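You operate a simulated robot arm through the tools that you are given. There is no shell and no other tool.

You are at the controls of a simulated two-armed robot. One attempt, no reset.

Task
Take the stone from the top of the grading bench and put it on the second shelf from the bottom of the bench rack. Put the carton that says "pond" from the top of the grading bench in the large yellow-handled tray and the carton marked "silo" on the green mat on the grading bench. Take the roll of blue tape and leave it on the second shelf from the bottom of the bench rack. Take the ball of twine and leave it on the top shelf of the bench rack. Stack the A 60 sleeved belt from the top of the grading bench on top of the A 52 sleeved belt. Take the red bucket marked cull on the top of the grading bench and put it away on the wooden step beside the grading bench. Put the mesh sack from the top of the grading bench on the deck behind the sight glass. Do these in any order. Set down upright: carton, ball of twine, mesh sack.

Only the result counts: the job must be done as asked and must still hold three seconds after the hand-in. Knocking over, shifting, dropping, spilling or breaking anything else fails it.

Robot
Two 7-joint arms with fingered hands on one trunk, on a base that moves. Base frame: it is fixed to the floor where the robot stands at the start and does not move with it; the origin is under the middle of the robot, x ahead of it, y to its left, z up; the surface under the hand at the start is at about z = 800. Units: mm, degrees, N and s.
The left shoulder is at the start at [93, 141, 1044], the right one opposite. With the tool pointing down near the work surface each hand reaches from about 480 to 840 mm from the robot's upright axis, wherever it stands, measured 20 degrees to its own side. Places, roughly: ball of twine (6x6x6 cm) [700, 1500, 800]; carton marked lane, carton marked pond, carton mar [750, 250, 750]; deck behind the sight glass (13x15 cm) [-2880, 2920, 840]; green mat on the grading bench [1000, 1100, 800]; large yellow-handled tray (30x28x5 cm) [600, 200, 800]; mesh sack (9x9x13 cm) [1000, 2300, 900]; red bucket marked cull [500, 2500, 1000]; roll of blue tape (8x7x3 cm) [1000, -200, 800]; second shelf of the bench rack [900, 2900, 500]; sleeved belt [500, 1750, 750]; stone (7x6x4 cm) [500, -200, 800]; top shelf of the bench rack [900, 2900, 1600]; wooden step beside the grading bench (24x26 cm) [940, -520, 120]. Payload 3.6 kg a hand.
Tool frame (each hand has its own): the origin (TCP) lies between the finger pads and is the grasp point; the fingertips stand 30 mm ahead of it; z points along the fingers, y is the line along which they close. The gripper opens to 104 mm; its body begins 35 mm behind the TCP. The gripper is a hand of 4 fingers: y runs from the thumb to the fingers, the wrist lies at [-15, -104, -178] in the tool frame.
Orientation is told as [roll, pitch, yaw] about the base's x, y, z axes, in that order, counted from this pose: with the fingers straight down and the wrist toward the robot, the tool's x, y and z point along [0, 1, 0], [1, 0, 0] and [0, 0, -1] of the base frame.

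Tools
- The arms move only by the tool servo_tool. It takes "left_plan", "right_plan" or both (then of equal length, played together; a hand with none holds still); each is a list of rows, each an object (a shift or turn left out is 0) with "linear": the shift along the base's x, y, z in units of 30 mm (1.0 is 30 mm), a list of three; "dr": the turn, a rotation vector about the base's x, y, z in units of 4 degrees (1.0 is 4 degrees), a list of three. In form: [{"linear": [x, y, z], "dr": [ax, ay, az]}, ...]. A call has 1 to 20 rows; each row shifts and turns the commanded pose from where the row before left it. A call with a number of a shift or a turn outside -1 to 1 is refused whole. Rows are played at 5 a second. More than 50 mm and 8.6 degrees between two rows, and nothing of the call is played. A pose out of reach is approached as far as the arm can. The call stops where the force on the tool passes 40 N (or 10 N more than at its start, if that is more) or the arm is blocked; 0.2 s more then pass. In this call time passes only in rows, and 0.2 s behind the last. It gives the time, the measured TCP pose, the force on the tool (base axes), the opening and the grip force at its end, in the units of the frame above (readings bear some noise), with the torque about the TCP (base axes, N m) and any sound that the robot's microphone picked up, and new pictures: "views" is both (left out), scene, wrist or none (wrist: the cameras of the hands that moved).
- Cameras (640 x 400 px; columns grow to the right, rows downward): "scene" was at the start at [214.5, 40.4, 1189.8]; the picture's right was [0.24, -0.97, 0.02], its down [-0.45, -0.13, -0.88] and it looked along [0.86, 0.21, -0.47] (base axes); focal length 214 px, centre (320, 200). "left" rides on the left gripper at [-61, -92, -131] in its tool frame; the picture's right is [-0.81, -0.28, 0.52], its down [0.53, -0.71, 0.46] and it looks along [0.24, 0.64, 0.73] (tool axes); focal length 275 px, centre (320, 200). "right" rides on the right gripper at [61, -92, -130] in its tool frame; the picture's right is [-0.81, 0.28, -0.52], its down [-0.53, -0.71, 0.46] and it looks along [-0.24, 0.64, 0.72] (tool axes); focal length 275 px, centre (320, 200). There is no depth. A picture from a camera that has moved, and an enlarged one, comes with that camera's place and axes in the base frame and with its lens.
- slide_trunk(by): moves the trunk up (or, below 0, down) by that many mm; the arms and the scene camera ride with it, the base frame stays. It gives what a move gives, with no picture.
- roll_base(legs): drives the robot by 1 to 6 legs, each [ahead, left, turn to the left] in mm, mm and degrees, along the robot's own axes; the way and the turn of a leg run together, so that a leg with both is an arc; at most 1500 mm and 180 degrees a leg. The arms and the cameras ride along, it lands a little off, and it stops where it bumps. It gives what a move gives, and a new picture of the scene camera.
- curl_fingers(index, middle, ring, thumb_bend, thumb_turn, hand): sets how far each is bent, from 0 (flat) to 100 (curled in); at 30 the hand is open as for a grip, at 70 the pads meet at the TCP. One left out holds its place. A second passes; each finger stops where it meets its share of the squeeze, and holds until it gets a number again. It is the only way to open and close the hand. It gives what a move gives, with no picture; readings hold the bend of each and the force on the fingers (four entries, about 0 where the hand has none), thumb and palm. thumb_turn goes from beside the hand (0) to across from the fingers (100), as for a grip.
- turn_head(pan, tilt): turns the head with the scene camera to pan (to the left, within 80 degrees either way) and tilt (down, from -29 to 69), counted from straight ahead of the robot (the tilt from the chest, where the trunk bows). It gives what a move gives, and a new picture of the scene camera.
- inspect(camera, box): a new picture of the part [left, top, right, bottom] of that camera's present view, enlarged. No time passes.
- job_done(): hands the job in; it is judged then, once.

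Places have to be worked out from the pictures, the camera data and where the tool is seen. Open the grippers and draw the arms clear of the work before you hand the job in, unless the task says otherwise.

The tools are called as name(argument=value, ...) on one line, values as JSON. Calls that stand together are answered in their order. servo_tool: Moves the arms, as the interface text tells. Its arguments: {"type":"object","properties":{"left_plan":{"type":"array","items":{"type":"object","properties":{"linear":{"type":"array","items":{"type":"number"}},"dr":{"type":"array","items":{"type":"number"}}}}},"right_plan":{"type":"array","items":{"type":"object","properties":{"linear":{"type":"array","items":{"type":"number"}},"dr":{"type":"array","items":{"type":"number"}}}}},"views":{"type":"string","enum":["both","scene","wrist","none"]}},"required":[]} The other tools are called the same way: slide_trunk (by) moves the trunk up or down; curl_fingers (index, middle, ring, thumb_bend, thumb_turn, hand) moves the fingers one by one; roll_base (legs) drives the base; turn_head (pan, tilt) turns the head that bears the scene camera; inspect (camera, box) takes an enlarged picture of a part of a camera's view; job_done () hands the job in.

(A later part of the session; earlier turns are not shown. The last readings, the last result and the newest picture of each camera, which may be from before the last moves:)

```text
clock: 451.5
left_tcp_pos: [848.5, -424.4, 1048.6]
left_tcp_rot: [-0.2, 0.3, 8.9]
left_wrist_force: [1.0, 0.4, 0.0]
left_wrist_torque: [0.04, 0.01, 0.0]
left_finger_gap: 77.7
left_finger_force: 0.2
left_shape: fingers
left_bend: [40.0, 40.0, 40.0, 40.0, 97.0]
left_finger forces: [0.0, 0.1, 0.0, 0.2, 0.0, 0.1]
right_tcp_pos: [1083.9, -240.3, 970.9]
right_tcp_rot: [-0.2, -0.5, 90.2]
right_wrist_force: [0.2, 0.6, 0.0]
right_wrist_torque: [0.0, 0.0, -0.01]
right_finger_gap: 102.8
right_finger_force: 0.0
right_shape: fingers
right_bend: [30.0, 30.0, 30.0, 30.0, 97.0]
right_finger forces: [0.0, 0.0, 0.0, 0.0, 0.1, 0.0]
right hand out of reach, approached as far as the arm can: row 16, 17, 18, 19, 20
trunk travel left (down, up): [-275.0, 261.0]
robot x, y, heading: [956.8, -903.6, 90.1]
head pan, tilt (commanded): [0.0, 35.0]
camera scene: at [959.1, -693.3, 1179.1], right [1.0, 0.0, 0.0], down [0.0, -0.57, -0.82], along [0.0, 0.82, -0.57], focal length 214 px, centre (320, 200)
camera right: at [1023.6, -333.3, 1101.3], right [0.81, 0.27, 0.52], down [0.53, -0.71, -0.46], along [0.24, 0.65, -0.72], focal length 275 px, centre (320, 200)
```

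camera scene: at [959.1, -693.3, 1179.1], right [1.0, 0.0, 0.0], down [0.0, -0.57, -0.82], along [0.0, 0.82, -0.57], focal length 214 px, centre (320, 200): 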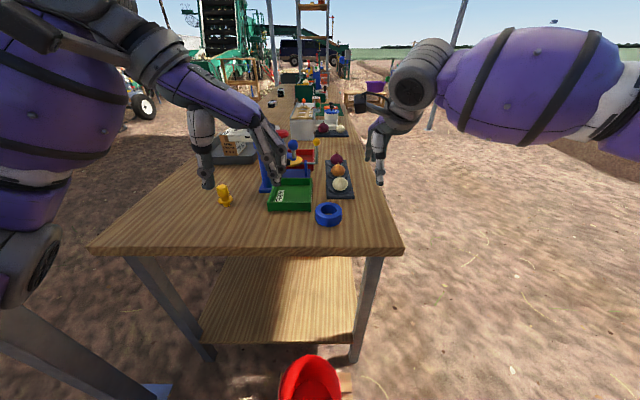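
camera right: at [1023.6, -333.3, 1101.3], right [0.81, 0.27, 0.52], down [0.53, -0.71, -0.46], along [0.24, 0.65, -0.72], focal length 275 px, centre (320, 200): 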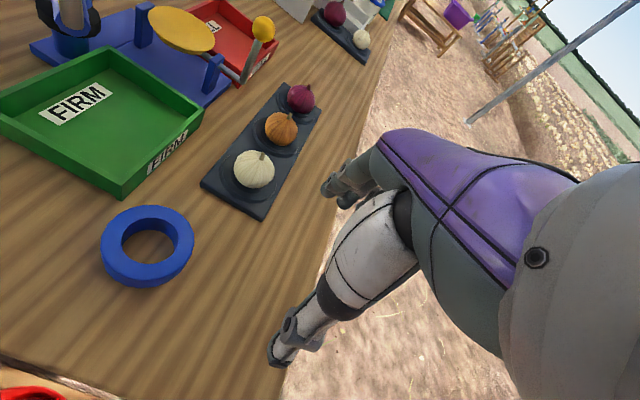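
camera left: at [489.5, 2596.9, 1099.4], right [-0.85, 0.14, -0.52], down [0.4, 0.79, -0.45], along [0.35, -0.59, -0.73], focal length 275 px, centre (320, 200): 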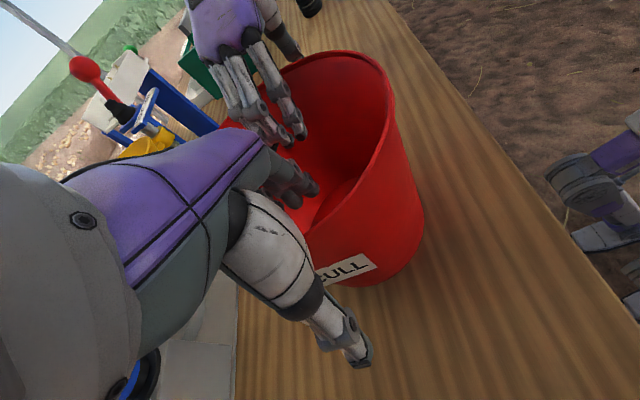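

The base reported a block near the end of that move, and the right hand stopped short at x≈1084. First I look straight down to check the step and bucket.

turn_head(pan=0, tilt=69)

inspect(camera="scene", box=[200, 150, 460, 400])

```text
clock: 452.5
left_tcp_pos: [847.5, -426.6, 1049.3]
left_tcp_rot: [-0.2, 0.2, 8.8]
left_wrist_force: [0.2, -0.4, 0.2]
left_wrist_torque: [0.01, -0.03, 0.01]
left_finger_gap: 77.4
left_finger_force: 0.0
left_shape: fingers
left_bend: [40.0, 40.0, 40.0, 40.0, 97.0]
left_finger forces: [0.1, 0.0, 0.1, 0.0, 0.0, 0.0]
right_tcp_pos: [1083.9, -240.8, 971.0]
right_tcp_rot: [-0.1, -0.4, 90.2]
right_wrist_force: [0.5, 0.8, 0.4]
right_wrist_torque: [0.02, 0.02, -0.01]
right_finger_gap: 102.6
right_finger_force: 0.1
right_shape: fingers
right_bend: [30.0, 30.0, 30.0, 30.0, 97.0]
right_finger forces: [0.0, 0.0, 0.0, 0.0, 0.0, 0.0]
trunk travel left (down, up): [-275.0, 261.0]
robot x, y, heading: [958.7, -905.9, 90.4]
head pan, tilt (commanded): [0.0, 68.8]
camera scene: at [958.5, -725.5, 1135.5], right [1.0, 0.0, 0.0], down [0.0, -0.93, -0.36], along [0.0, 0.36, -0.93], focal length 214 px, centre (320, 200)
```

scene: 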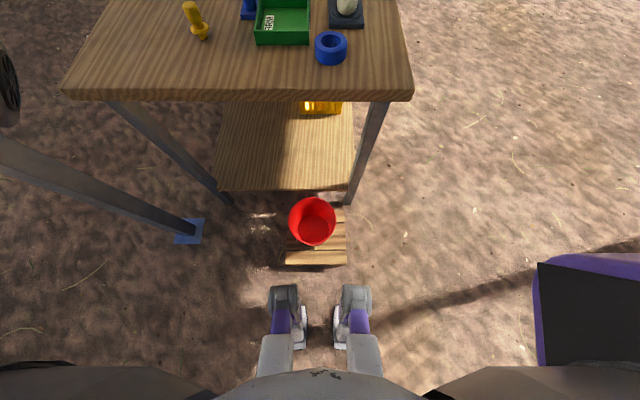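

```text
1.60 times, centred on (330, 275) of scene
camera zoom: at [958.5, -725.5, 1135.5], right [1.0, 0.0, 0.0], down [0.0, -0.93, -0.36], along [0.0, 0.36, -0.93], focal length 343 px, centre (304, 80)
```

zoom: 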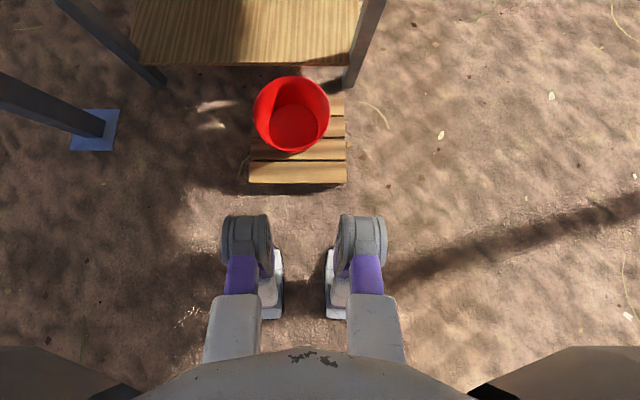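

The bucket and step are untouched with ~85 mm to my feet. I now move the right hand left toward the tape in small steps.

servo_tool(right_plan=[{"linear": [-0.8, -0.2, 0]}, {"linear": [-0.8, -0.2, 0]}, {"linear": [-0.8, 0, 0]}], views="none")

turn_head(pan=-10, tilt=35)

```text
clock: 453.3
left_tcp_pos: [848.1, -426.6, 1049.0]
left_tcp_rot: [-0.3, 0.2, 8.9]
left_wrist_force: [0.4, 0.6, -0.1]
left_wrist_torque: [-0.01, -0.01, -0.01]
left_finger_gap: 77.5
left_finger_force: 0.1
left_shape: fingers
left_bend: [40.0, 40.0, 40.0, 40.0, 97.0]
left_finger forces: [0.0, 0.0, 0.1, 0.0, 0.0, 0.0]
right_tcp_pos: [1065.3, -250.1, 967.0]
right_tcp_rot: [-0.1, -0.5, 90.1]
right_wrist_force: [-0.3, 0.2, 0.4]
right_wrist_torque: [-0.05, -0.02, -0.02]
right_finger_gap: 102.9
right_finger_force: 0.1
right_shape: fingers
right_bend: [30.0, 30.0, 30.0, 30.0, 97.0]
right_finger forces: [0.0, 0.0, 0.0, 0.0, 0.0, 0.1]
right hand out of reach, approached as far as the arm can: row 1, 2, 3
trunk travel left (down, up): [-275.0, 261.0]
robot x, y, heading: [958.6, -900.9, 90.4]
head pan, tilt (commanded): [0.0, 68.8]
```

```text
clock: 454.3
left_tcp_pos: [847.7, -425.7, 1048.1]
left_tcp_rot: [-0.2, 0.2, 9.0]
left_wrist_force: [0.2, -0.5, 0.0]
left_wrist_torque: [-0.01, 0.02, -0.03]
left_finger_gap: 77.6
left_finger_force: 0.2
left_shape: fingers
left_bend: [40.0, 40.0, 40.0, 40.0, 97.0]
left_finger forces: [0.0, 0.0, 0.0, 0.1, 0.1, 0.0]
right_tcp_pos: [1065.7, -249.4, 966.1]
right_tcp_rot: [-0.2, -0.6, 90.0]
right_wrist_force: [-0.3, 0.1, 0.0]
right_wrist_torque: [0.01, -0.04, -0.01]
right_finger_gap: 103.1
right_finger_force: 0.1
right_shape: fingers
right_bend: [30.0, 30.0, 30.0, 30.0, 97.0]
right_finger forces: [0.0, 0.1, 0.0, 0.0, 0.0, 0.0]
trunk travel left (down, up): [-275.0, 261.0]
robot x, y, heading: [965.0, -905.2, 90.3]
head pan, tilt (commanded): [-10.0, 35.0]
camera scene: at [973.7, -694.7, 1179.1], right [0.99, -0.17, 0.0], down [-0.1, -0.57, -0.82], along [0.14, 0.81, -0.57], focal length 214 px, centre (320, 200)
```

scene: 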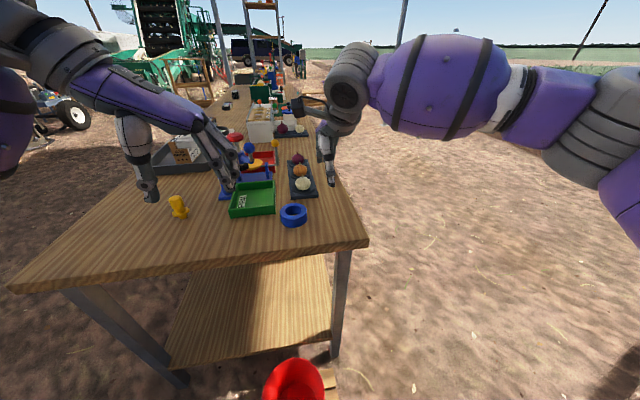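

The right elbow is too far out because I turned the hand while extending. I draw the hand back near the body to let the elbow settle, then reach out again.

servo_tool(right_plan=[{"linear": [0.2, -0.9, 0.4]}, {"linear": [0.2, -0.9, 0.4]}, {"linear": [0.2, -0.9, 0.4]}, {"linear": [0.1, -0.9, 0.4]}, {"linear": [0, -0.9, 0.4]}, {"linear": [0, -0.9, 0.4]}, {"linear": [-0.2, -0.6, 0.2]}, {"linear": [-0.4, -0.3, 0]}], views="scene")

```text
clock: 456.1
left_tcp_pos: [847.5, -425.9, 1047.5]
left_tcp_rot: [0.0, 0.3, 8.9]
left_wrist_force: [-0.1, -0.1, 0.6]
left_wrist_torque: [0.03, -0.04, 0.04]
left_finger_gap: 77.3
left_finger_force: 0.0
left_shape: fingers
left_bend: [40.0, 40.0, 40.0, 40.0, 97.0]
left_finger forces: [0.0, 0.0, 0.0, 0.1, 0.1, 0.1]
right_tcp_pos: [1068.1, -441.0, 1045.2]
right_tcp_rot: [-0.2, -0.5, 90.1]
right_wrist_force: [-0.1, 0.7, 0.1]
right_wrist_torque: [-0.01, 0.0, -0.01]
right_finger_gap: 102.7
right_finger_force: 0.1
right_shape: fingers
right_bend: [30.0, 30.0, 30.0, 30.0, 97.0]
right_finger forces: [0.0, 0.1, 0.1, 0.0, 0.0, 0.1]
trunk travel left (down, up): [-275.0, 261.0]
robot x, y, heading: [961.9, -905.7, 90.0]
head pan, tilt (commanded): [-10.0, 35.0]
camera scene: at [973.4, -694.8, 1179.2], right [0.99, -0.17, 0.0], down [-0.1, -0.57, -0.82], along [0.14, 0.81, -0.57], focal length 214 px, centre (320, 200)
```

scene: 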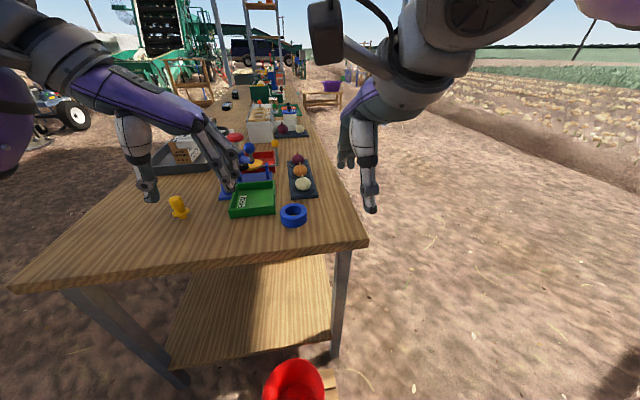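

Tracks again. I move the left hand aside and bring the right hand over to x≈990 and forward in gentle steps.

servo_tool(left_plan=[{"linear": [-0.8, 0, 0.2]}, {"linear": [-0.8, 0, 0.2]}, {"linear": [-0.8, 0, 0.2]}, {"linear": [-0.8, 0, 0.2]}, {"linear": [0, 0, 0]}, {"linear": [0, 0, 0]}, {"linear": [0, 0, 0]}, {"linear": [0, 0, 0]}], right_plan=[{"linear": [-0.65, 0.3, -0.2]}, {"linear": [-0.65, 0.4, -0.2]}, {"linear": [-0.65, 0.5, -0.3]}, {"linear": [-0.65, 0.6, -0.3]}, {"linear": [0, 0.9, -0.3]}, {"linear": [0, 0.9, -0.4]}, {"linear": [0, 0.9, -0.4]}, {"linear": [0, 0.9, -0.4]}], views="both")

```text
clock: 457.9
left_tcp_pos: [752.0, -427.8, 1072.9]
left_tcp_rot: [-0.2, 0.1, 8.9]
left_wrist_force: [0.8, -0.9, -0.9]
left_wrist_torque: [0.02, 0.01, 0.01]
left_finger_gap: 77.8
left_finger_force: 0.1
left_shape: fingers
left_bend: [40.0, 40.0, 40.0, 40.0, 97.0]
left_finger forces: [0.1, 0.0, 0.0, 0.0, 0.0, 0.1]
right_tcp_pos: [1019.3, -334.5, 996.7]
right_tcp_rot: [-0.3, -0.5, 90.1]
right_wrist_force: [-0.3, -0.8, 0.9]
right_wrist_torque: [-0.03, -0.02, 0.01]
right_finger_gap: 102.6
right_finger_force: 0.1
right_shape: fingers
right_bend: [30.0, 30.0, 30.0, 30.0, 97.0]
right_finger forces: [0.1, 0.1, 0.1, 0.1, 0.1, 0.0]
right hand out of reach, approached as far as the arm can: row 4, 5, 6, 7, 8
trunk travel left (down, up): [-275.0, 261.0]
robot x, y, heading: [957.0, -900.9, 90.3]
head pan, tilt (commanded): [-10.0, 35.0]
camera scene: at [973.8, -694.4, 1179.1], right [0.99, -0.17, 0.0], down [-0.1, -0.57, -0.82], along [0.14, 0.81, -0.57], focal length 214 px, centre (320, 200)
camera right: at [957.9, -427.2, 1127.4], right [0.81, 0.27, 0.52], down [0.54, -0.71, -0.46], along [0.25, 0.65, -0.72], focal length 275 px, centre (320, 200)
camera left: at [672.8, -500.0, 1203.7], right [-0.15, -0.85, -0.51], down [-0.79, 0.41, -0.45], along [0.6, 0.34, -0.73], focal length 275 px, centre (320, 200)
```

scene: 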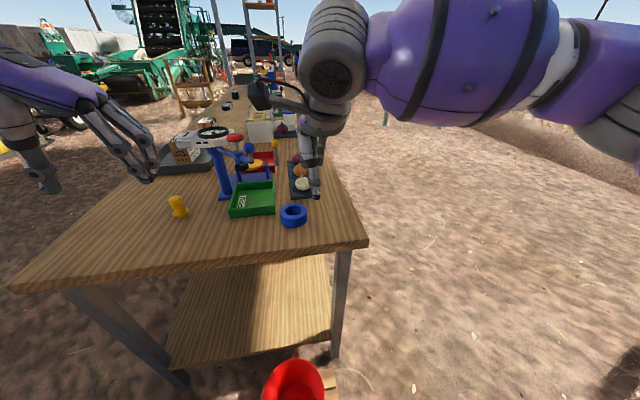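
right: 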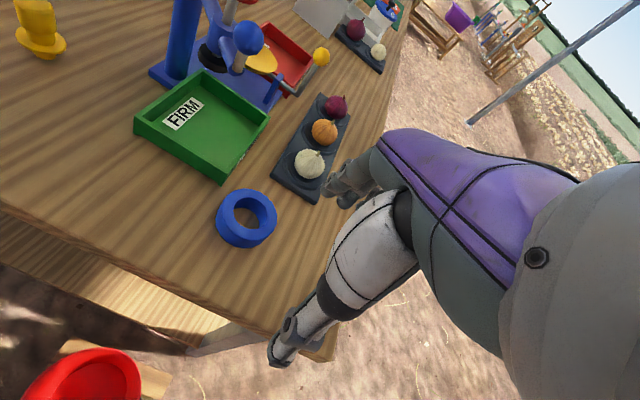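
left: 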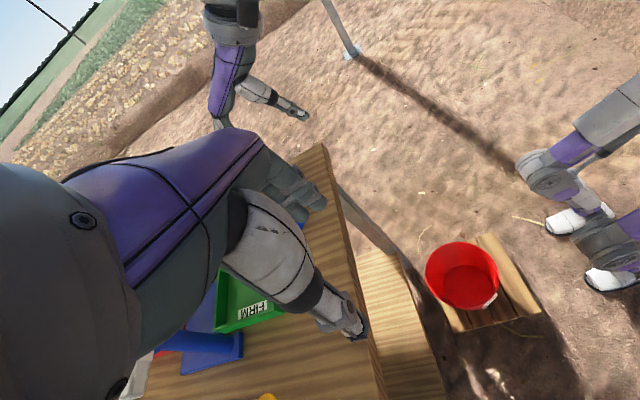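

The right arm is held by a limit here at this hand yaw. I try it with the hand yawed ~30° (natural for reaching inward).

servo_tool(right_plan=[{"linear": [0, 0, 0], "dr": [0, 0, 1]}, {"linear": [0, 0, 0], "dr": [0, 0, 1]}, {"linear": [-0.2, 0.2, 0], "dr": [0, 0, 1]}, {"linear": [-0.3, 0.3, 0], "dr": [0, 0, 1]}, {"linear": [-0.3, 0.4, 0], "dr": [0, 0, 1]}, {"linear": [-0.3, 0.5, 0], "dr": [0, 0, 1]}, {"linear": [0, 0.6, 0], "dr": [0, 0, 1]}], views="scene")

```text
clock: 459.5
left_tcp_pos: [754.5, -426.3, 1072.6]
left_tcp_rot: [-0.1, 0.3, 9.0]
left_wrist_force: [0.0, -0.2, -0.6]
left_wrist_torque: [-0.02, 0.03, 0.01]
left_finger_gap: 77.5
left_finger_force: 0.0
left_shape: fingers
left_bend: [40.0, 40.0, 40.0, 40.0, 97.0]
left_finger forces: [0.0, 0.0, 0.1, 0.0, 0.0, 0.0]
right_tcp_pos: [1041.1, -258.9, 999.8]
right_tcp_rot: [-0.1, -0.5, 118.2]
right_wrist_force: [0.4, 0.3, -0.2]
right_wrist_torque: [-0.01, 0.0, -0.02]
right_finger_gap: 102.9
right_finger_force: 0.1
right_shape: fingers
right_bend: [30.0, 30.0, 30.0, 30.0, 97.0]
right_finger forces: [0.1, 0.0, 0.0, 0.1, 0.0, 0.0]
right hand out of reach, approached as far as the arm can: row 5, 6, 7
trunk travel left (down, up): [-275.0, 261.0]
robot x, y, heading: [957.5, -906.6, 90.3]
head pan, tilt (commanded): [-10.0, 35.0]
camera scene: at [974.5, -694.5, 1179.1], right [0.99, -0.17, 0.0], down [-0.1, -0.57, -0.82], along [0.14, 0.81, -0.57], focal length 214 px, centre (320, 200)
```

scene: 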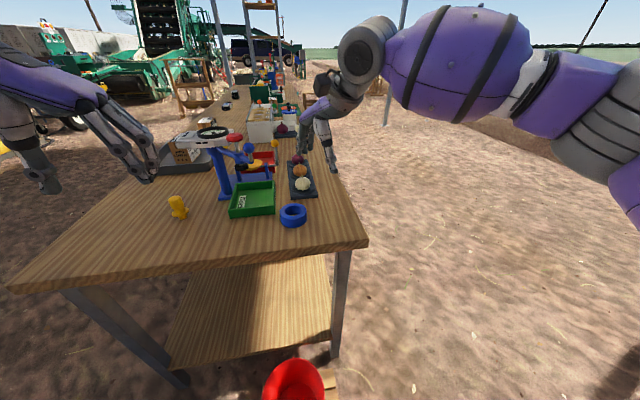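

I retract the right hand to its original home pose (relative [446,-127,1109], yaw 0) to restore the natural posture before trying again.

servo_tool(right_plan=[{"linear": [0.2, -0.9, 0.3], "dr": [0, 0, -0.7]}, {"linear": [0.2, -0.9, 0.3], "dr": [0, 0, -0.7]}, {"linear": [0.2, -0.9, 0.4], "dr": [0, 0, -0.7]}, {"linear": [0.1, -0.9, 0.4], "dr": [0, 0, -0.7]}, {"linear": [0.1, -0.9, 0.4], "dr": [0, 0, -0.7]}, {"linear": [0.1, -0.9, 0.5], "dr": [0, 0, -0.7]}, {"linear": [0.1, -0.7, 0.5], "dr": [0, 0, -0.7]}, {"linear": [0.1, -0.6, 0.5], "dr": [0, 0, -0.7]}, {"linear": [0, 0, 0.4], "dr": [0, 0, -0.7]}, {"linear": [0, 0, 0.1], "dr": [0, 0, -0.7]}], views="scene")

turn_head(pan=-60, tilt=20)

```text
clock: 461.7
left_tcp_pos: [753.3, -427.5, 1073.1]
left_tcp_rot: [-0.1, 0.2, 9.0]
left_wrist_force: [0.3, -0.2, 0.8]
left_wrist_torque: [0.02, -0.01, 0.02]
left_finger_gap: 77.7
left_finger_force: 0.0
left_shape: fingers
left_bend: [40.0, 40.0, 40.0, 40.0, 97.0]
left_finger forces: [0.0, 0.0, 0.0, 0.1, 0.0, 0.0]
right_tcp_pos: [1074.3, -462.0, 1114.6]
right_tcp_rot: [-0.1, -0.5, 90.0]
right_wrist_force: [0.8, 0.1, 0.3]
right_wrist_torque: [0.03, 0.02, -0.02]
right_finger_gap: 102.9
right_finger_force: 0.0
right_shape: fingers
right_bend: [30.0, 30.0, 30.0, 30.0, 97.0]
right_finger forces: [0.0, 0.1, 0.1, 0.0, 0.0, 0.0]
trunk travel left (down, up): [-275.0, 261.0]
robot x, y, heading: [962.2, -902.2, 90.4]
head pan, tilt (commanded): [-10.0, 35.0]
camera scene: at [973.6, -694.8, 1179.2], right [0.99, -0.17, 0.0], down [-0.1, -0.56, -0.82], along [0.14, 0.81, -0.57], focal length 214 px, centre (320, 200)
```

scene: 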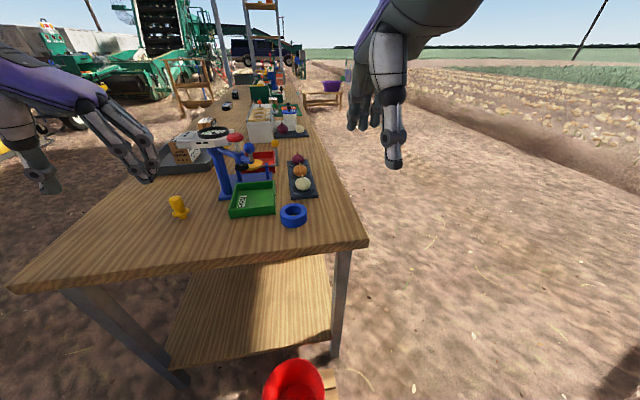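

```text
clock: 462.9
left_tcp_pos: [752.7, -426.8, 1072.5]
left_tcp_rot: [-0.2, 0.1, 8.9]
left_wrist_force: [-0.4, 0.6, 0.0]
left_wrist_torque: [0.04, 0.0, 0.02]
left_finger_gap: 77.5
left_finger_force: 0.1
left_shape: fingers
left_bend: [40.0, 40.0, 40.0, 40.0, 97.0]
left_finger forces: [0.0, 0.0, 0.1, 0.1, 0.0, 0.0]
right_tcp_pos: [1073.3, -462.4, 1113.7]
right_tcp_rot: [-0.1, -0.5, 90.1]
right_wrist_force: [0.6, -0.1, 0.7]
right_wrist_torque: [-0.01, -0.01, 0.0]
right_finger_gap: 103.2
right_finger_force: 0.2
right_shape: fingers
right_bend: [30.0, 30.0, 30.0, 30.0, 97.0]
right_finger forces: [0.0, 0.0, 0.1, 0.1, 0.0, 0.1]
trunk travel left (down, up): [-275.0, 261.0]
robot x, y, heading: [955.9, -901.8, 90.3]
head pan, tilt (commanded): [-60.0, 20.0]
camera scene: at [1039.2, -734.5, 1203.0], right [0.5, -0.86, 0.0], down [-0.3, -0.17, -0.94], along [0.81, 0.47, -0.34], focal length 214 px, centre (320, 200)
```

scene: 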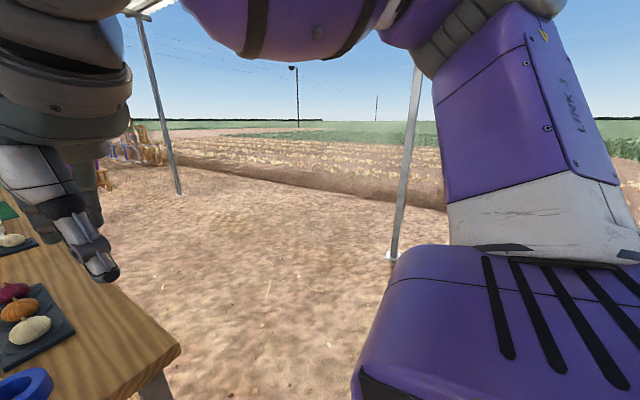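

The right elbow has drifted high. I use the roll trick mirrored: roll the hand so the fingers point inward (left) while keeping the wrist in place and slightly lower, then roll back.

servo_tool(right_plan=[{"linear": [-0.3, 0, -0.1], "dr": [0, 1, 0]}, {"linear": [-0.3, 0, -0.1], "dr": [0, 1, 0]}, {"linear": [-0.3, 0, -0.1], "dr": [0, 1, 0]}, {"linear": [-0.3, 0, -0.1], "dr": [0, 1, 0]}, {"linear": [-0.3, 0, -0.1], "dr": [0, 1, 0]}, {"linear": [-0.3, 0, -0.1], "dr": [0, 1, 0]}, {"linear": [-0.3, 0, -0.1], "dr": [0, 1, 0]}, {"linear": [-0.3, 0, -0.1], "dr": [0, 1, 0]}, {"linear": [-0.3, 0, -0.1], "dr": [0, 1, 0]}, {"linear": [-0.3, 0, -0.1], "dr": [0, 1, 0]}, {"linear": [-0.2, 0, -0.1], "dr": [0, 1, 0]}, {"linear": [-0.2, 0, -0.1], "dr": [0, 1, 0]}], views="scene")

```text
clock: 465.5
left_tcp_pos: [753.3, -425.8, 1072.1]
left_tcp_rot: [-0.1, 0.1, 8.9]
left_wrist_force: [-0.5, -0.5, 0.1]
left_wrist_torque: [0.02, -0.01, -0.02]
left_finger_gap: 77.8
left_finger_force: 0.0
left_shape: fingers
left_bend: [40.0, 40.0, 40.0, 40.0, 97.0]
left_finger forces: [0.0, 0.0, 0.1, 0.0, 0.0, 0.0]
right_tcp_pos: [971.2, -462.5, 1077.4]
right_tcp_rot: [47.9, -0.4, 89.7]
right_wrist_force: [-0.1, -0.2, 0.0]
right_wrist_torque: [0.02, 0.0, 0.03]
right_finger_gap: 102.7
right_finger_force: 0.2
right_shape: fingers
right_bend: [30.0, 30.0, 30.0, 30.0, 97.0]
right_finger forces: [0.1, 0.0, 0.1, 0.0, 0.1, 0.1]
trunk travel left (down, up): [-275.0, 261.0]
robot x, y, heading: [953.9, -902.2, 90.3]
head pan, tilt (commanded): [-60.0, 20.0]
camera scene: at [1039.3, -734.5, 1203.0], right [0.5, -0.86, 0.0], down [-0.3, -0.17, -0.94], along [0.81, 0.47, -0.34], focal length 214 px, centre (320, 200)
```

scene: 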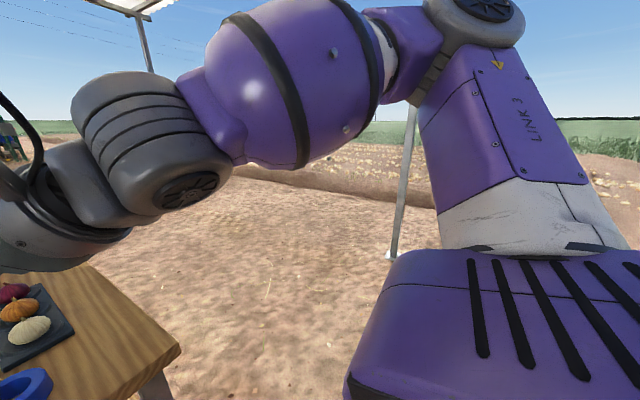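

That did not lower the elbow. I roll back, and then use yaw instead: extend a bit with the hand yawed well inward (which lowers the elbow), retract with that yaw, and yaw back at home.

servo_tool(right_plan=[{"linear": [0.3, 0.1, 0], "dr": [0, -1, 0]}, {"linear": [0.3, 0.1, 0], "dr": [0, -1, 0]}, {"linear": [0.3, 0.1, 0], "dr": [0, -1, 0]}, {"linear": [0.3, 0.1, 0], "dr": [0, -1, 0]}, {"linear": [0.3, 0.2, 0], "dr": [0, -1, 0]}, {"linear": [0.3, 0.2, 0], "dr": [0, -1, 0]}, {"linear": [0.3, 0.2, 0], "dr": [0, -1, 0]}, {"linear": [0.3, 0.2, 0], "dr": [0, -1, 0]}, {"linear": [0.3, 0.2, 0], "dr": [0, -1, 0]}, {"linear": [0.3, 0.2, 0], "dr": [0, -1, 0]}, {"linear": [0.2, 0.2, 0], "dr": [0, -1, 0]}, {"linear": [0.2, 0.2, 0], "dr": [0, -1, 0]}], views="none")

servo_tool(right_plan=[{"linear": [0.2, 0.5, -0.2], "dr": [0, 0, 1]}, {"linear": [0.2, 0.5, -0.2], "dr": [0, 0, 1]}, {"linear": [0.2, 0.5, -0.2], "dr": [0, 0, 1]}, {"linear": [0.2, 0.5, -0.2], "dr": [0, 0, 1]}, {"linear": [0.2, 0.5, -0.2], "dr": [0, 0, 1]}, {"linear": [0.2, 0.5, -0.2], "dr": [0, 0, 1]}, {"linear": [0, 0.3, -0.2], "dr": [0, 0, 1]}, {"linear": [0, 0, 0], "dr": [0, 0, 1]}, {"linear": [0, 0, 0], "dr": [0, 0, 1]}, {"linear": [0, 0, 0], "dr": [0, 0, 1]}, {"linear": [0, 0, 0], "dr": [0, 0, 1]}, {"linear": [0, 0, 0], "dr": [0, 0, 1]}, {"linear": [0, 0, 0], "dr": [0, 0, 1]}, {"linear": [0, 0, 0], "dr": [0, 0, 1]}], views="scene")

```text
clock: 468.1
left_tcp_pos: [753.5, -428.0, 1072.7]
left_tcp_rot: [-0.2, 0.2, 8.9]
left_wrist_force: [0.0, 0.5, -0.3]
left_wrist_torque: [0.04, 0.01, 0.02]
left_finger_gap: 77.5
left_finger_force: 0.0
left_shape: fingers
left_bend: [40.0, 40.0, 40.0, 40.0, 97.0]
left_finger forces: [0.0, 0.0, 0.0, 0.0, 0.0, 0.0]
right_tcp_pos: [1073.9, -401.6, 1077.2]
right_tcp_rot: [-0.3, -0.5, 90.1]
right_wrist_force: [-1.0, 0.0, 0.5]
right_wrist_torque: [0.01, -0.04, -0.03]
right_finger_gap: 103.1
right_finger_force: 0.0
right_shape: fingers
right_bend: [30.0, 30.0, 30.0, 30.0, 97.0]
right_finger forces: [0.1, 0.0, 0.0, 0.0, 0.1, 0.1]
trunk travel left (down, up): [-275.0, 261.0]
robot x, y, heading: [959.1, -902.2, 90.1]
head pan, tilt (commanded): [-60.0, 20.0]
```

```text
clock: 471.1
left_tcp_pos: [753.8, -427.4, 1072.3]
left_tcp_rot: [-0.2, 0.2, 8.9]
left_wrist_force: [-0.7, 0.6, 0.1]
left_wrist_torque: [0.02, -0.05, 0.05]
left_finger_gap: 77.6
left_finger_force: 0.1
left_shape: fingers
left_bend: [40.0, 40.0, 40.0, 40.0, 97.0]
left_finger forces: [0.0, 0.0, 0.0, 0.0, 0.0, 0.0]
right_tcp_pos: [1110.6, -303.3, 1035.8]
right_tcp_rot: [-0.4, -0.5, 146.1]
right_wrist_force: [-0.1, 0.6, 0.4]
right_wrist_torque: [0.02, 0.02, 0.0]
right_finger_gap: 103.0
right_finger_force: 0.0
right_shape: fingers
right_bend: [30.0, 30.0, 30.0, 30.0, 97.0]
right_finger forces: [0.1, 0.1, 0.0, 0.1, 0.0, 0.0]
trunk travel left (down, up): [-275.0, 261.0]
robot x, y, heading: [959.0, -903.5, 89.9]
head pan, tilt (commanded): [-60.0, 20.0]
camera scene: at [1039.3, -734.5, 1203.0], right [0.5, -0.86, 0.0], down [-0.3, -0.17, -0.94], along [0.81, 0.47, -0.34], focal length 214 px, centre (320, 200)
```

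scene: 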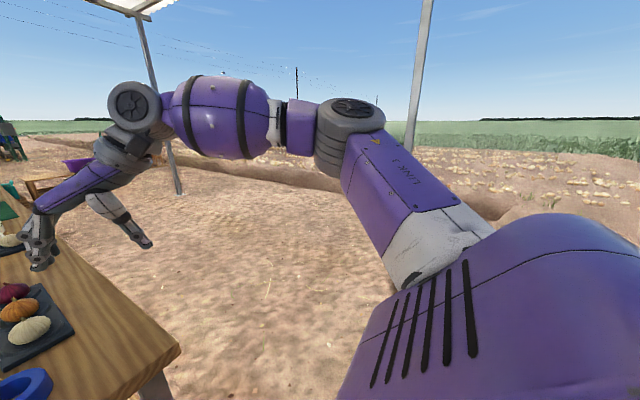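

The elbow is lower but the yaw needed would bring the fingers against the green tray. The left hand would suit this pick better (fingers to the far right side). I check the left arm's posture.

turn_head(pan=60, tilt=20)

```text
clock: 473.1
left_tcp_pos: [753.1, -427.5, 1072.3]
left_tcp_rot: [-0.2, 0.2, 8.9]
left_wrist_force: [0.2, -0.1, 0.5]
left_wrist_torque: [0.02, -0.02, 0.0]
left_finger_gap: 77.5
left_finger_force: 0.0
left_shape: fingers
left_bend: [40.0, 40.0, 40.0, 40.0, 97.0]
left_finger forces: [0.0, 0.0, 0.0, 0.1, 0.1, 0.1]
right_tcp_pos: [1109.9, -302.9, 1036.5]
right_tcp_rot: [-0.3, -0.5, 146.1]
right_wrist_force: [-0.1, -0.2, 0.4]
right_wrist_torque: [0.0, 0.0, 0.0]
right_finger_gap: 102.8
right_finger_force: 0.1
right_shape: fingers
right_bend: [30.0, 30.0, 30.0, 30.0, 97.0]
right_finger forces: [0.0, 0.0, 0.1, 0.0, 0.0, 0.0]
trunk travel left (down, up): [-275.0, 261.0]
robot x, y, heading: [956.0, -904.5, 90.4]
head pan, tilt (commanded): [60.0, 20.0]
camera scene: at [878.0, -735.1, 1203.0], right [0.5, 0.87, 0.0], down [0.3, -0.17, -0.94], along [-0.82, 0.47, -0.34], focal length 214 px, centre (320, 200)
```

scene: 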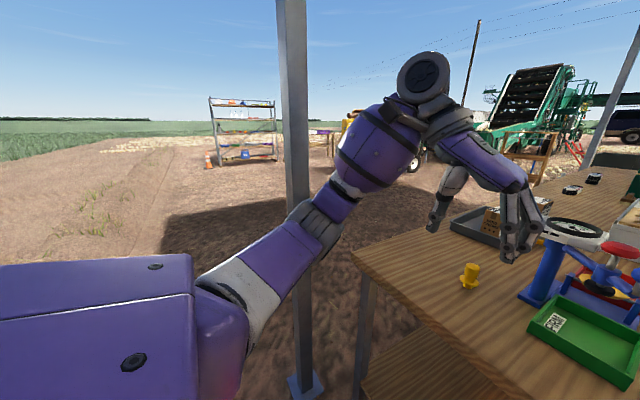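

The left arm is in its natural posture, so I'll use it. I roll 130 mm right, turn the left hand to yaw 60° close in, and then reach for the tape.

roll_base(legs=[[0, -130, 0]])

curl_fingers(hand="left", index=30, middle=30, ring=30, thumb_bend=30)

servo_tool(left_plan=[{"linear": [0, 0, 0.1], "dr": [0, 0, 1]}, {"linear": [0, 0, 0.1], "dr": [0, 0, 1]}, {"linear": [0, 0, 0], "dr": [0, 0, 1]}, {"linear": [0, 0, 0], "dr": [0, 0, 1]}, {"linear": [0, 0, 0], "dr": [0, 0, 1]}, {"linear": [0, 0, 0], "dr": [0, 0, 1]}, {"linear": [0, 0, 0], "dr": [0, 0, 1]}, {"linear": [0, 0, 0], "dr": [0, 0, 1]}, {"linear": [0, 0, 0], "dr": [0, 0, 1]}, {"linear": [0, 0, 0], "dr": [0, 0, 1]}, {"linear": [0, 0, 0], "dr": [0, 0, 1]}, {"linear": [0, 0, 0], "dr": [0, 0, 1]}, {"linear": [0, 0, 0], "dr": [0, 0, 0.8]}], views="none")

turn_head(pan=8, tilt=38)

```text
clock: 474.9
left_tcp_pos: [883.6, -426.7, 1072.4]
left_tcp_rot: [-0.1, 0.4, 8.9]
left_wrist_force: [-0.6, 0.0, 0.3]
left_wrist_torque: [0.02, 0.03, 0.02]
left_finger_gap: 77.4
left_finger_force: 0.1
left_shape: fingers
left_bend: [40.0, 40.0, 40.0, 40.0, 97.0]
left_finger forces: [0.0, 0.0, 0.1, 0.0, 0.1, 0.0]
right_tcp_pos: [1241.6, -301.9, 1036.0]
right_tcp_rot: [-0.2, -0.4, 145.9]
right_wrist_force: [-0.1, 0.1, -0.2]
right_wrist_torque: [-0.02, -0.04, 0.02]
right_finger_gap: 102.9
right_finger_force: 0.0
right_shape: fingers
right_bend: [30.0, 30.0, 30.0, 30.0, 97.0]
right_finger forces: [0.0, 0.0, 0.0, 0.0, 0.0, 0.1]
trunk travel left (down, up): [-275.0, 261.0]
robot x, y, heading: [1090.6, -903.1, 90.1]
head pan, tilt (commanded): [60.0, 20.0]
camera scene: at [1008.9, -734.9, 1203.1], right [0.5, 0.87, 0.0], down [0.3, -0.17, -0.94], along [-0.81, 0.47, -0.34], focal length 214 px, centre (320, 200)
```

scene: 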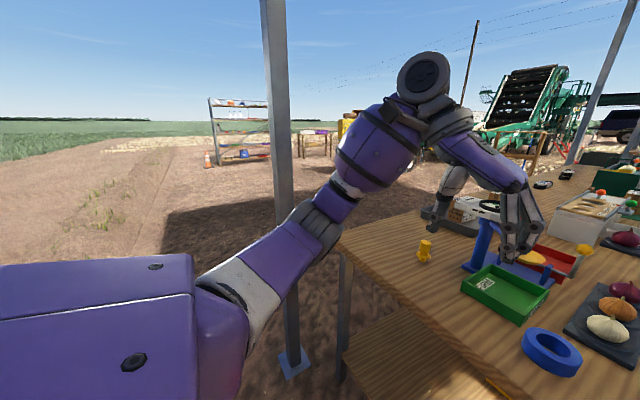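

```text
clock: 475.9
left_tcp_pos: [884.6, -425.2, 1072.4]
left_tcp_rot: [-0.2, 0.2, 8.9]
left_wrist_force: [-0.5, -0.2, -0.5]
left_wrist_torque: [0.01, 0.04, -0.03]
left_finger_gap: 102.7
left_finger_force: 0.1
left_shape: fingers
left_bend: [30.0, 30.0, 30.0, 30.0, 97.0]
left_finger forces: [0.1, 0.0, 0.0, 0.0, 0.0, 0.0]
right_tcp_pos: [1241.5, -303.3, 1036.0]
right_tcp_rot: [-0.2, -0.5, 146.0]
right_wrist_force: [0.4, 0.6, -0.3]
right_wrist_torque: [0.01, 0.03, 0.04]
right_finger_gap: 102.7
right_finger_force: 0.1
right_shape: fingers
right_bend: [30.0, 30.0, 30.0, 30.0, 97.0]
right_finger forces: [0.1, 0.0, 0.1, 0.1, 0.0, 0.0]
trunk travel left (down, up): [-275.0, 261.0]
robot x, y, heading: [1088.3, -901.7, 90.2]
head pan, tilt (commanded): [60.0, 20.0]
```

```text
clock: 478.7
left_tcp_pos: [884.0, -427.2, 1078.7]
left_tcp_rot: [-0.1, 0.1, 60.2]
left_wrist_force: [0.3, -0.2, 0.7]
left_wrist_torque: [0.0, 0.03, -0.01]
left_finger_gap: 102.5
left_finger_force: 0.0
left_shape: fingers
left_bend: [30.0, 30.0, 30.0, 30.0, 97.0]
left_finger forces: [0.1, 0.1, 0.1, 0.0, 0.0, 0.1]
right_tcp_pos: [1241.6, -303.2, 1035.4]
right_tcp_rot: [-0.2, -0.5, 146.0]
right_wrist_force: [-0.8, -0.2, 0.4]
right_wrist_torque: [0.02, 0.0, -0.01]
right_finger_gap: 103.1
right_finger_force: 0.0
right_shape: fingers
right_bend: [30.0, 30.0, 30.0, 30.0, 97.0]
right_finger forces: [0.0, 0.1, 0.0, 0.1, 0.0, 0.0]
trunk travel left (down, up): [-275.0, 261.0]
robot x, y, heading: [1087.7, -903.1, 90.2]
head pan, tilt (commanded): [60.0, 20.0]
```

```text
clock: 479.9
left_tcp_pos: [882.9, -426.5, 1078.3]
left_tcp_rot: [-0.2, 0.3, 60.1]
left_wrist_force: [0.7, 0.1, -0.1]
left_wrist_torque: [-0.02, 0.01, 0.01]
left_finger_gap: 102.7
left_finger_force: 0.1
left_shape: fingers
left_bend: [30.0, 30.0, 30.0, 30.0, 97.0]
left_finger forces: [0.1, 0.0, 0.0, 0.0, 0.0, 0.0]
right_tcp_pos: [1241.7, -302.3, 1036.2]
right_tcp_rot: [-0.2, -0.5, 146.0]
right_wrist_force: [0.1, -0.9, 0.6]
right_wrist_torque: [-0.01, 0.03, -0.01]
right_finger_gap: 102.8
right_finger_force: 0.0
right_shape: fingers
right_bend: [30.0, 30.0, 30.0, 30.0, 97.0]
right_finger forces: [0.1, 0.0, 0.0, 0.1, 0.0, 0.0]
trunk travel left (down, up): [-275.0, 261.0]
robot x, y, heading: [1088.0, -905.0, 90.0]
head pan, tilt (commanded): [8.0, 38.0]
camera scene: at [1076.9, -695.8, 1174.6], right [0.99, 0.14, 0.0], down [0.09, -0.61, -0.79], along [-0.11, 0.78, -0.62], focal length 214 px, centre (320, 200)
```

scene: 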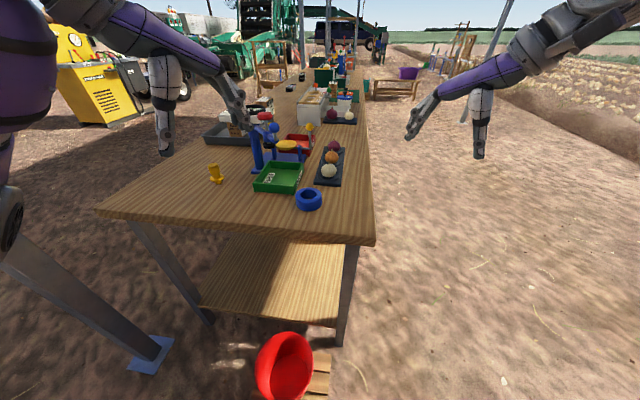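

Now I reach over the tape.

servo_tool(left_plan=[{"linear": [0.4, 0.8, -0.3]}, {"linear": [0.4, 0.8, -0.4]}, {"linear": [0.4, 0.8, -0.5]}, {"linear": [0.4, 0.8, -0.5]}, {"linear": [0.4, 0.8, -0.6]}, {"linear": [0.42, 0.82, -0.6]}, {"linear": [0.42, 0.82, -0.7]}, {"linear": [0.42, 0.82, -0.7]}], views="both")

```text
clock: 481.7
left_tcp_pos: [980.6, -232.9, 950.6]
left_tcp_rot: [-0.1, 0.3, 60.0]
left_wrist_force: [-0.7, -0.2, 0.1]
left_wrist_torque: [-0.01, 0.05, -0.02]
left_finger_gap: 102.9
left_finger_force: 0.1
left_shape: fingers
left_bend: [30.0, 30.0, 30.0, 30.0, 97.0]
left_finger forces: [0.0, 0.1, 0.0, 0.0, 0.0, 0.1]
right_tcp_pos: [1242.3, -302.0, 1034.9]
right_tcp_rot: [-0.2, -0.5, 146.0]
right_wrist_force: [-0.4, 0.4, 0.3]
right_wrist_torque: [0.03, 0.0, -0.02]
right_finger_gap: 102.9
right_finger_force: 0.0
right_shape: fingers
right_bend: [30.0, 30.0, 30.0, 30.0, 97.0]
right_finger forces: [0.0, 0.0, 0.0, 0.1, 0.0, 0.0]
trunk travel left (down, up): [-275.0, 261.0]
robot x, y, heading: [1090.3, -905.2, 90.4]
head pan, tilt (commanded): [8.0, 38.0]
camera scene: at [1077.3, -695.4, 1174.5], right [0.99, 0.14, 0.0], down [0.09, -0.61, -0.79], along [-0.11, 0.78, -0.62], focal length 214 px, centre (320, 200)
camera left: at [988.9, -340.9, 1081.5], right [0.56, -0.65, -0.51], down [-0.82, -0.35, -0.45], along [0.11, 0.68, -0.73], focal length 275 px, centre (320, 200)
```

scene: 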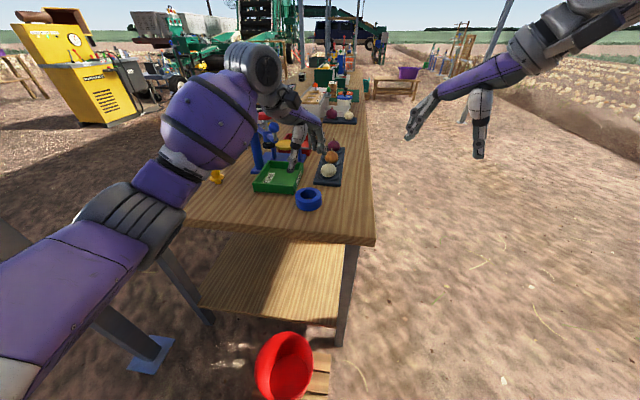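
left: 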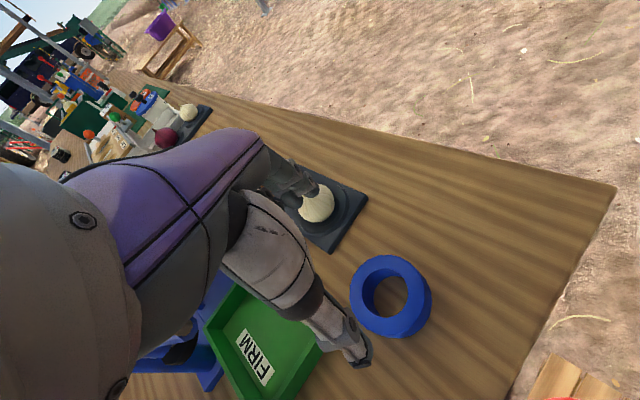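

Tape centre by the wrist view [980,-243]. I correct and descend to z≈833.

servo_tool(left_plan=[{"linear": [0, -0.1, -0.8]}, {"linear": [0, -0.1, -0.9]}, {"linear": [0, -0.1, -0.9]}, {"linear": [0, 0, -0.8]}, {"linear": [0, 0, -0.5]}], views="both")

```text
clock: 482.9
left_tcp_pos: [982.1, -242.6, 832.7]
left_tcp_rot: [-0.1, 0.1, 60.1]
left_wrist_force: [0.4, -0.1, 1.5]
left_wrist_torque: [0.0, -0.03, 0.04]
left_finger_gap: 102.9
left_finger_force: 0.1
left_shape: fingers
left_bend: [30.0, 30.0, 30.0, 30.0, 97.0]
left_finger forces: [0.1, 0.0, 0.1, 0.0, 0.0, 0.0]
right_tcp_pos: [1241.6, -301.6, 1035.3]
right_tcp_rot: [-0.2, -0.5, 146.1]
right_wrist_force: [-0.1, -0.1, 0.0]
right_wrist_torque: [-0.01, 0.02, 0.0]
right_finger_gap: 103.0
right_finger_force: 0.1
right_shape: fingers
right_bend: [30.0, 30.0, 30.0, 30.0, 97.0]
right_finger forces: [0.1, 0.0, 0.1, 0.1, 0.0, 0.0]
trunk travel left (down, up): [-275.0, 261.0]
robot x, y, heading: [1088.0, -903.3, 90.4]
head pan, tilt (commanded): [8.0, 38.0]
camera scene: at [1077.0, -695.7, 1174.6], right [0.99, 0.14, 0.0], down [0.09, -0.61, -0.79], along [-0.11, 0.78, -0.62], focal length 214 px, centre (320, 200)
camera left: at [989.6, -350.5, 963.8], right [0.57, -0.64, -0.51], down [-0.82, -0.35, -0.45], along [0.11, 0.68, -0.73], focal length 275 px, centre (320, 200)
```

scene: 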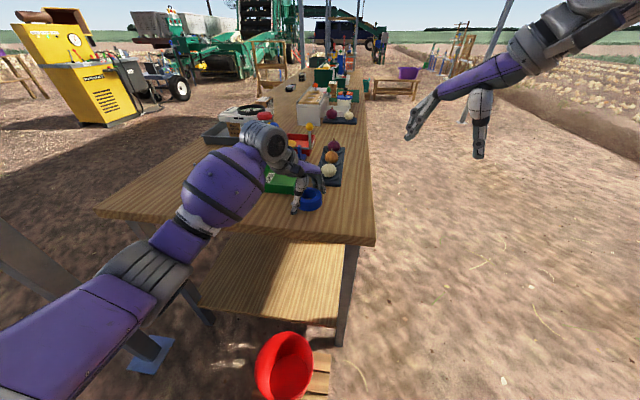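
left: 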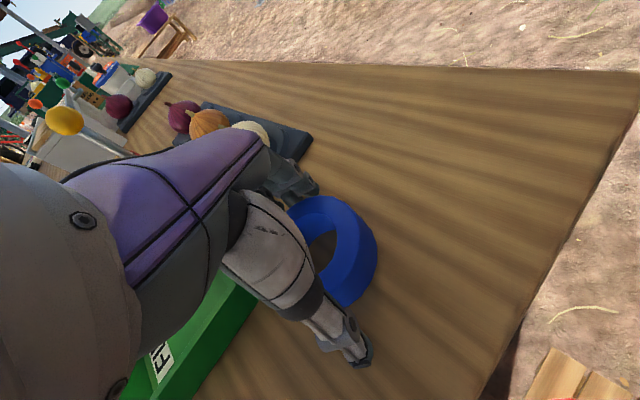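

The tape is between thumb and fingers. Close and lift.

curl_fingers(hand="left", index=72, middle=72, ring=72, thumb_bend=72)

servo_tool(left_plan=[{"linear": [0, 0, 0.3]}, {"linear": [0, 0, 0.7]}, {"linear": [0, -0.1, 0.9]}, {"linear": [0, -0.2, 0.9]}], views="both")

```text
clock: 483.9
left_tcp_pos: [982.5, -242.1, 835.1]
left_tcp_rot: [-0.1, -0.1, 60.0]
left_wrist_force: [1.9, 2.9, 14.8]
left_wrist_torque: [0.65, -0.18, -0.06]
left_finger_gap: 63.0
left_finger_force: 27.8
left_shape: fingers
left_bend: [40.0, 46.0, 56.0, 55.0, 95.0]
left_finger forces: [9.3, 18.4, 6.6, 0.0, 22.2, 0.1]
right_tcp_pos: [1241.4, -303.5, 1036.9]
right_tcp_rot: [-0.2, -0.5, 146.0]
right_wrist_force: [-0.7, -1.3, 0.6]
right_wrist_torque: [-0.02, 0.02, 0.01]
right_finger_gap: 102.8
right_finger_force: 0.1
right_shape: fingers
right_bend: [30.0, 30.0, 30.0, 30.0, 97.0]
right_finger forces: [0.1, 0.1, 0.1, 0.1, 0.0, 0.0]
trunk travel left (down, up): [-275.0, 261.0]
robot x, y, heading: [1089.0, -904.3, 90.4]
head pan, tilt (commanded): [8.0, 38.0]
```

```text
clock: 484.9
left_tcp_pos: [980.6, -251.0, 915.9]
left_tcp_rot: [-0.2, 0.3, 60.0]
left_wrist_force: [0.1, -0.2, -0.7]
left_wrist_torque: [-0.02, 0.01, 0.0]
left_finger_gap: 63.0
left_finger_force: 21.1
left_shape: fingers
left_bend: [40.0, 47.0, 56.0, 56.0, 94.0]
left_finger forces: [8.7, 5.7, 6.1, 0.0, 22.1, 0.0]
right_tcp_pos: [1242.2, -302.2, 1035.2]
right_tcp_rot: [-0.2, -0.5, 146.0]
right_wrist_force: [-0.2, 0.3, 0.1]
right_wrist_torque: [-0.01, 0.0, 0.02]
right_finger_gap: 102.9
right_finger_force: 0.0
right_shape: fingers
right_bend: [30.0, 30.0, 30.0, 30.0, 97.0]
right_finger forces: [0.0, 0.0, 0.1, 0.1, 0.0, 0.0]
trunk travel left (down, up): [-275.0, 261.0]
robot x, y, heading: [1087.3, -903.6, 90.5]
head pan, tilt (commanded): [8.0, 38.0]
camera scene: at [1077.1, -696.0, 1174.6], right [0.99, 0.14, 0.0], down [0.09, -0.61, -0.79], along [-0.11, 0.78, -0.62], focal length 214 px, centre (320, 200)
camera left: at [988.8, -359.1, 1046.5], right [0.57, -0.65, -0.51], down [-0.82, -0.36, -0.45], along [0.11, 0.68, -0.73], focal length 275 px, centre (320, 200)
```

scene: 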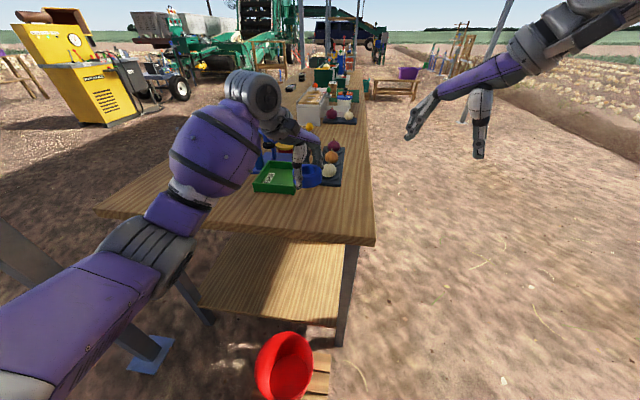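
left: 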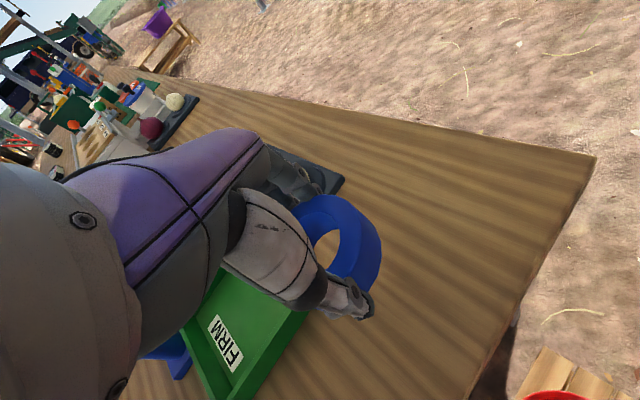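

Tape is held. I retract both hands to travelling poses before driving along the free strip behind the bench to the rack's back side.

servo_tool(left_plan=[{"linear": [-0.3, -0.6, 0.8]}, {"linear": [-0.3, -0.7, 0.8]}, {"linear": [-0.3, -0.7, 0.8]}, {"linear": [-0.3, -0.7, 0.8]}, {"linear": [-0.3, -0.7, 0.8]}, {"linear": [-0.3, -0.8, 0.8]}, {"linear": [-0.3, -0.8, 0.3]}, {"linear": [-0.3, -0.8, 0.2]}], right_plan=[{"linear": [0, -0.6, 0.2], "dr": [0, 0, -1]}, {"linear": [0, -0.6, 0.2], "dr": [0, 0, -1]}, {"linear": [0, -0.6, 0.2], "dr": [0, 0, -1]}, {"linear": [0, -0.6, 0.2], "dr": [0, 0, -1]}, {"linear": [0, -0.6, 0.2], "dr": [0, 0, -1]}, {"linear": [0, -0.6, 0.2], "dr": [0, 0, -1]}, {"linear": [0, -0.6, 0.2], "dr": [0, 0, -1]}, {"linear": [0, -0.6, 0.2], "dr": [0, 0, -1]}], views="none")

turn_head(pan=-30, tilt=15)

```text
clock: 486.7
left_tcp_pos: [908.2, -424.8, 1074.7]
left_tcp_rot: [-0.1, 0.2, 60.1]
left_wrist_force: [0.4, -0.2, -0.8]
left_wrist_torque: [0.0, 0.01, -0.02]
left_finger_gap: 62.8
left_finger_force: 21.1
left_shape: fingers
left_bend: [40.0, 48.0, 56.0, 56.0, 94.0]
left_finger forces: [8.5, 5.8, 6.1, 0.0, 21.9, 0.0]
right_tcp_pos: [1240.9, -447.7, 1083.9]
right_tcp_rot: [-0.3, -0.6, 113.9]
right_wrist_force: [-0.1, -0.6, 0.6]
right_wrist_torque: [0.05, -0.01, 0.04]
right_finger_gap: 102.7
right_finger_force: 0.0
right_shape: fingers
right_bend: [30.0, 30.0, 30.0, 30.0, 97.0]
right_finger forces: [0.0, 0.0, 0.0, 0.1, 0.0, 0.0]
trunk travel left (down, up): [-275.0, 261.0]
robot x, y, heading: [1091.1, -904.0, 90.0]
head pan, tilt (commanded): [8.0, 38.0]
```

```text
clock: 487.7
left_tcp_pos: [908.7, -423.3, 1074.8]
left_tcp_rot: [-0.2, 0.2, 60.0]
left_wrist_force: [0.2, 0.0, -1.1]
left_wrist_torque: [-0.03, 0.01, 0.01]
left_finger_gap: 62.8
left_finger_force: 21.0
left_shape: fingers
left_bend: [40.0, 48.0, 56.0, 56.0, 94.0]
left_finger forces: [8.6, 5.8, 6.3, 0.1, 21.8, 0.0]
right_tcp_pos: [1240.3, -446.2, 1083.4]
right_tcp_rot: [-0.2, -0.5, 114.1]
right_wrist_force: [0.0, -0.4, 0.2]
right_wrist_torque: [-0.02, -0.02, -0.03]
right_finger_gap: 102.9
right_finger_force: 0.0
right_shape: fingers
right_bend: [30.0, 30.0, 30.0, 30.0, 97.0]
right_finger forces: [0.1, 0.0, 0.0, 0.0, 0.0, 0.0]
trunk travel left (down, up): [-275.0, 261.0]
robot x, y, heading: [1092.3, -900.4, 90.2]
head pan, tilt (commanded): [-30.0, 15.0]
camera scene: at [1135.6, -700.2, 1211.1], right [0.87, -0.5, 0.0], down [-0.13, -0.23, -0.97], along [0.48, 0.84, -0.26], focal length 214 px, centre (320, 200)
```

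scene: 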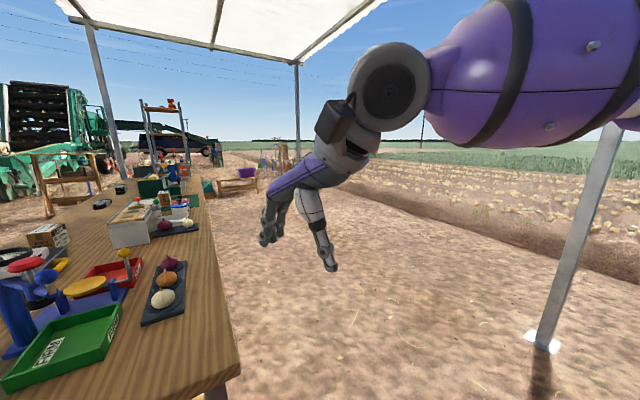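

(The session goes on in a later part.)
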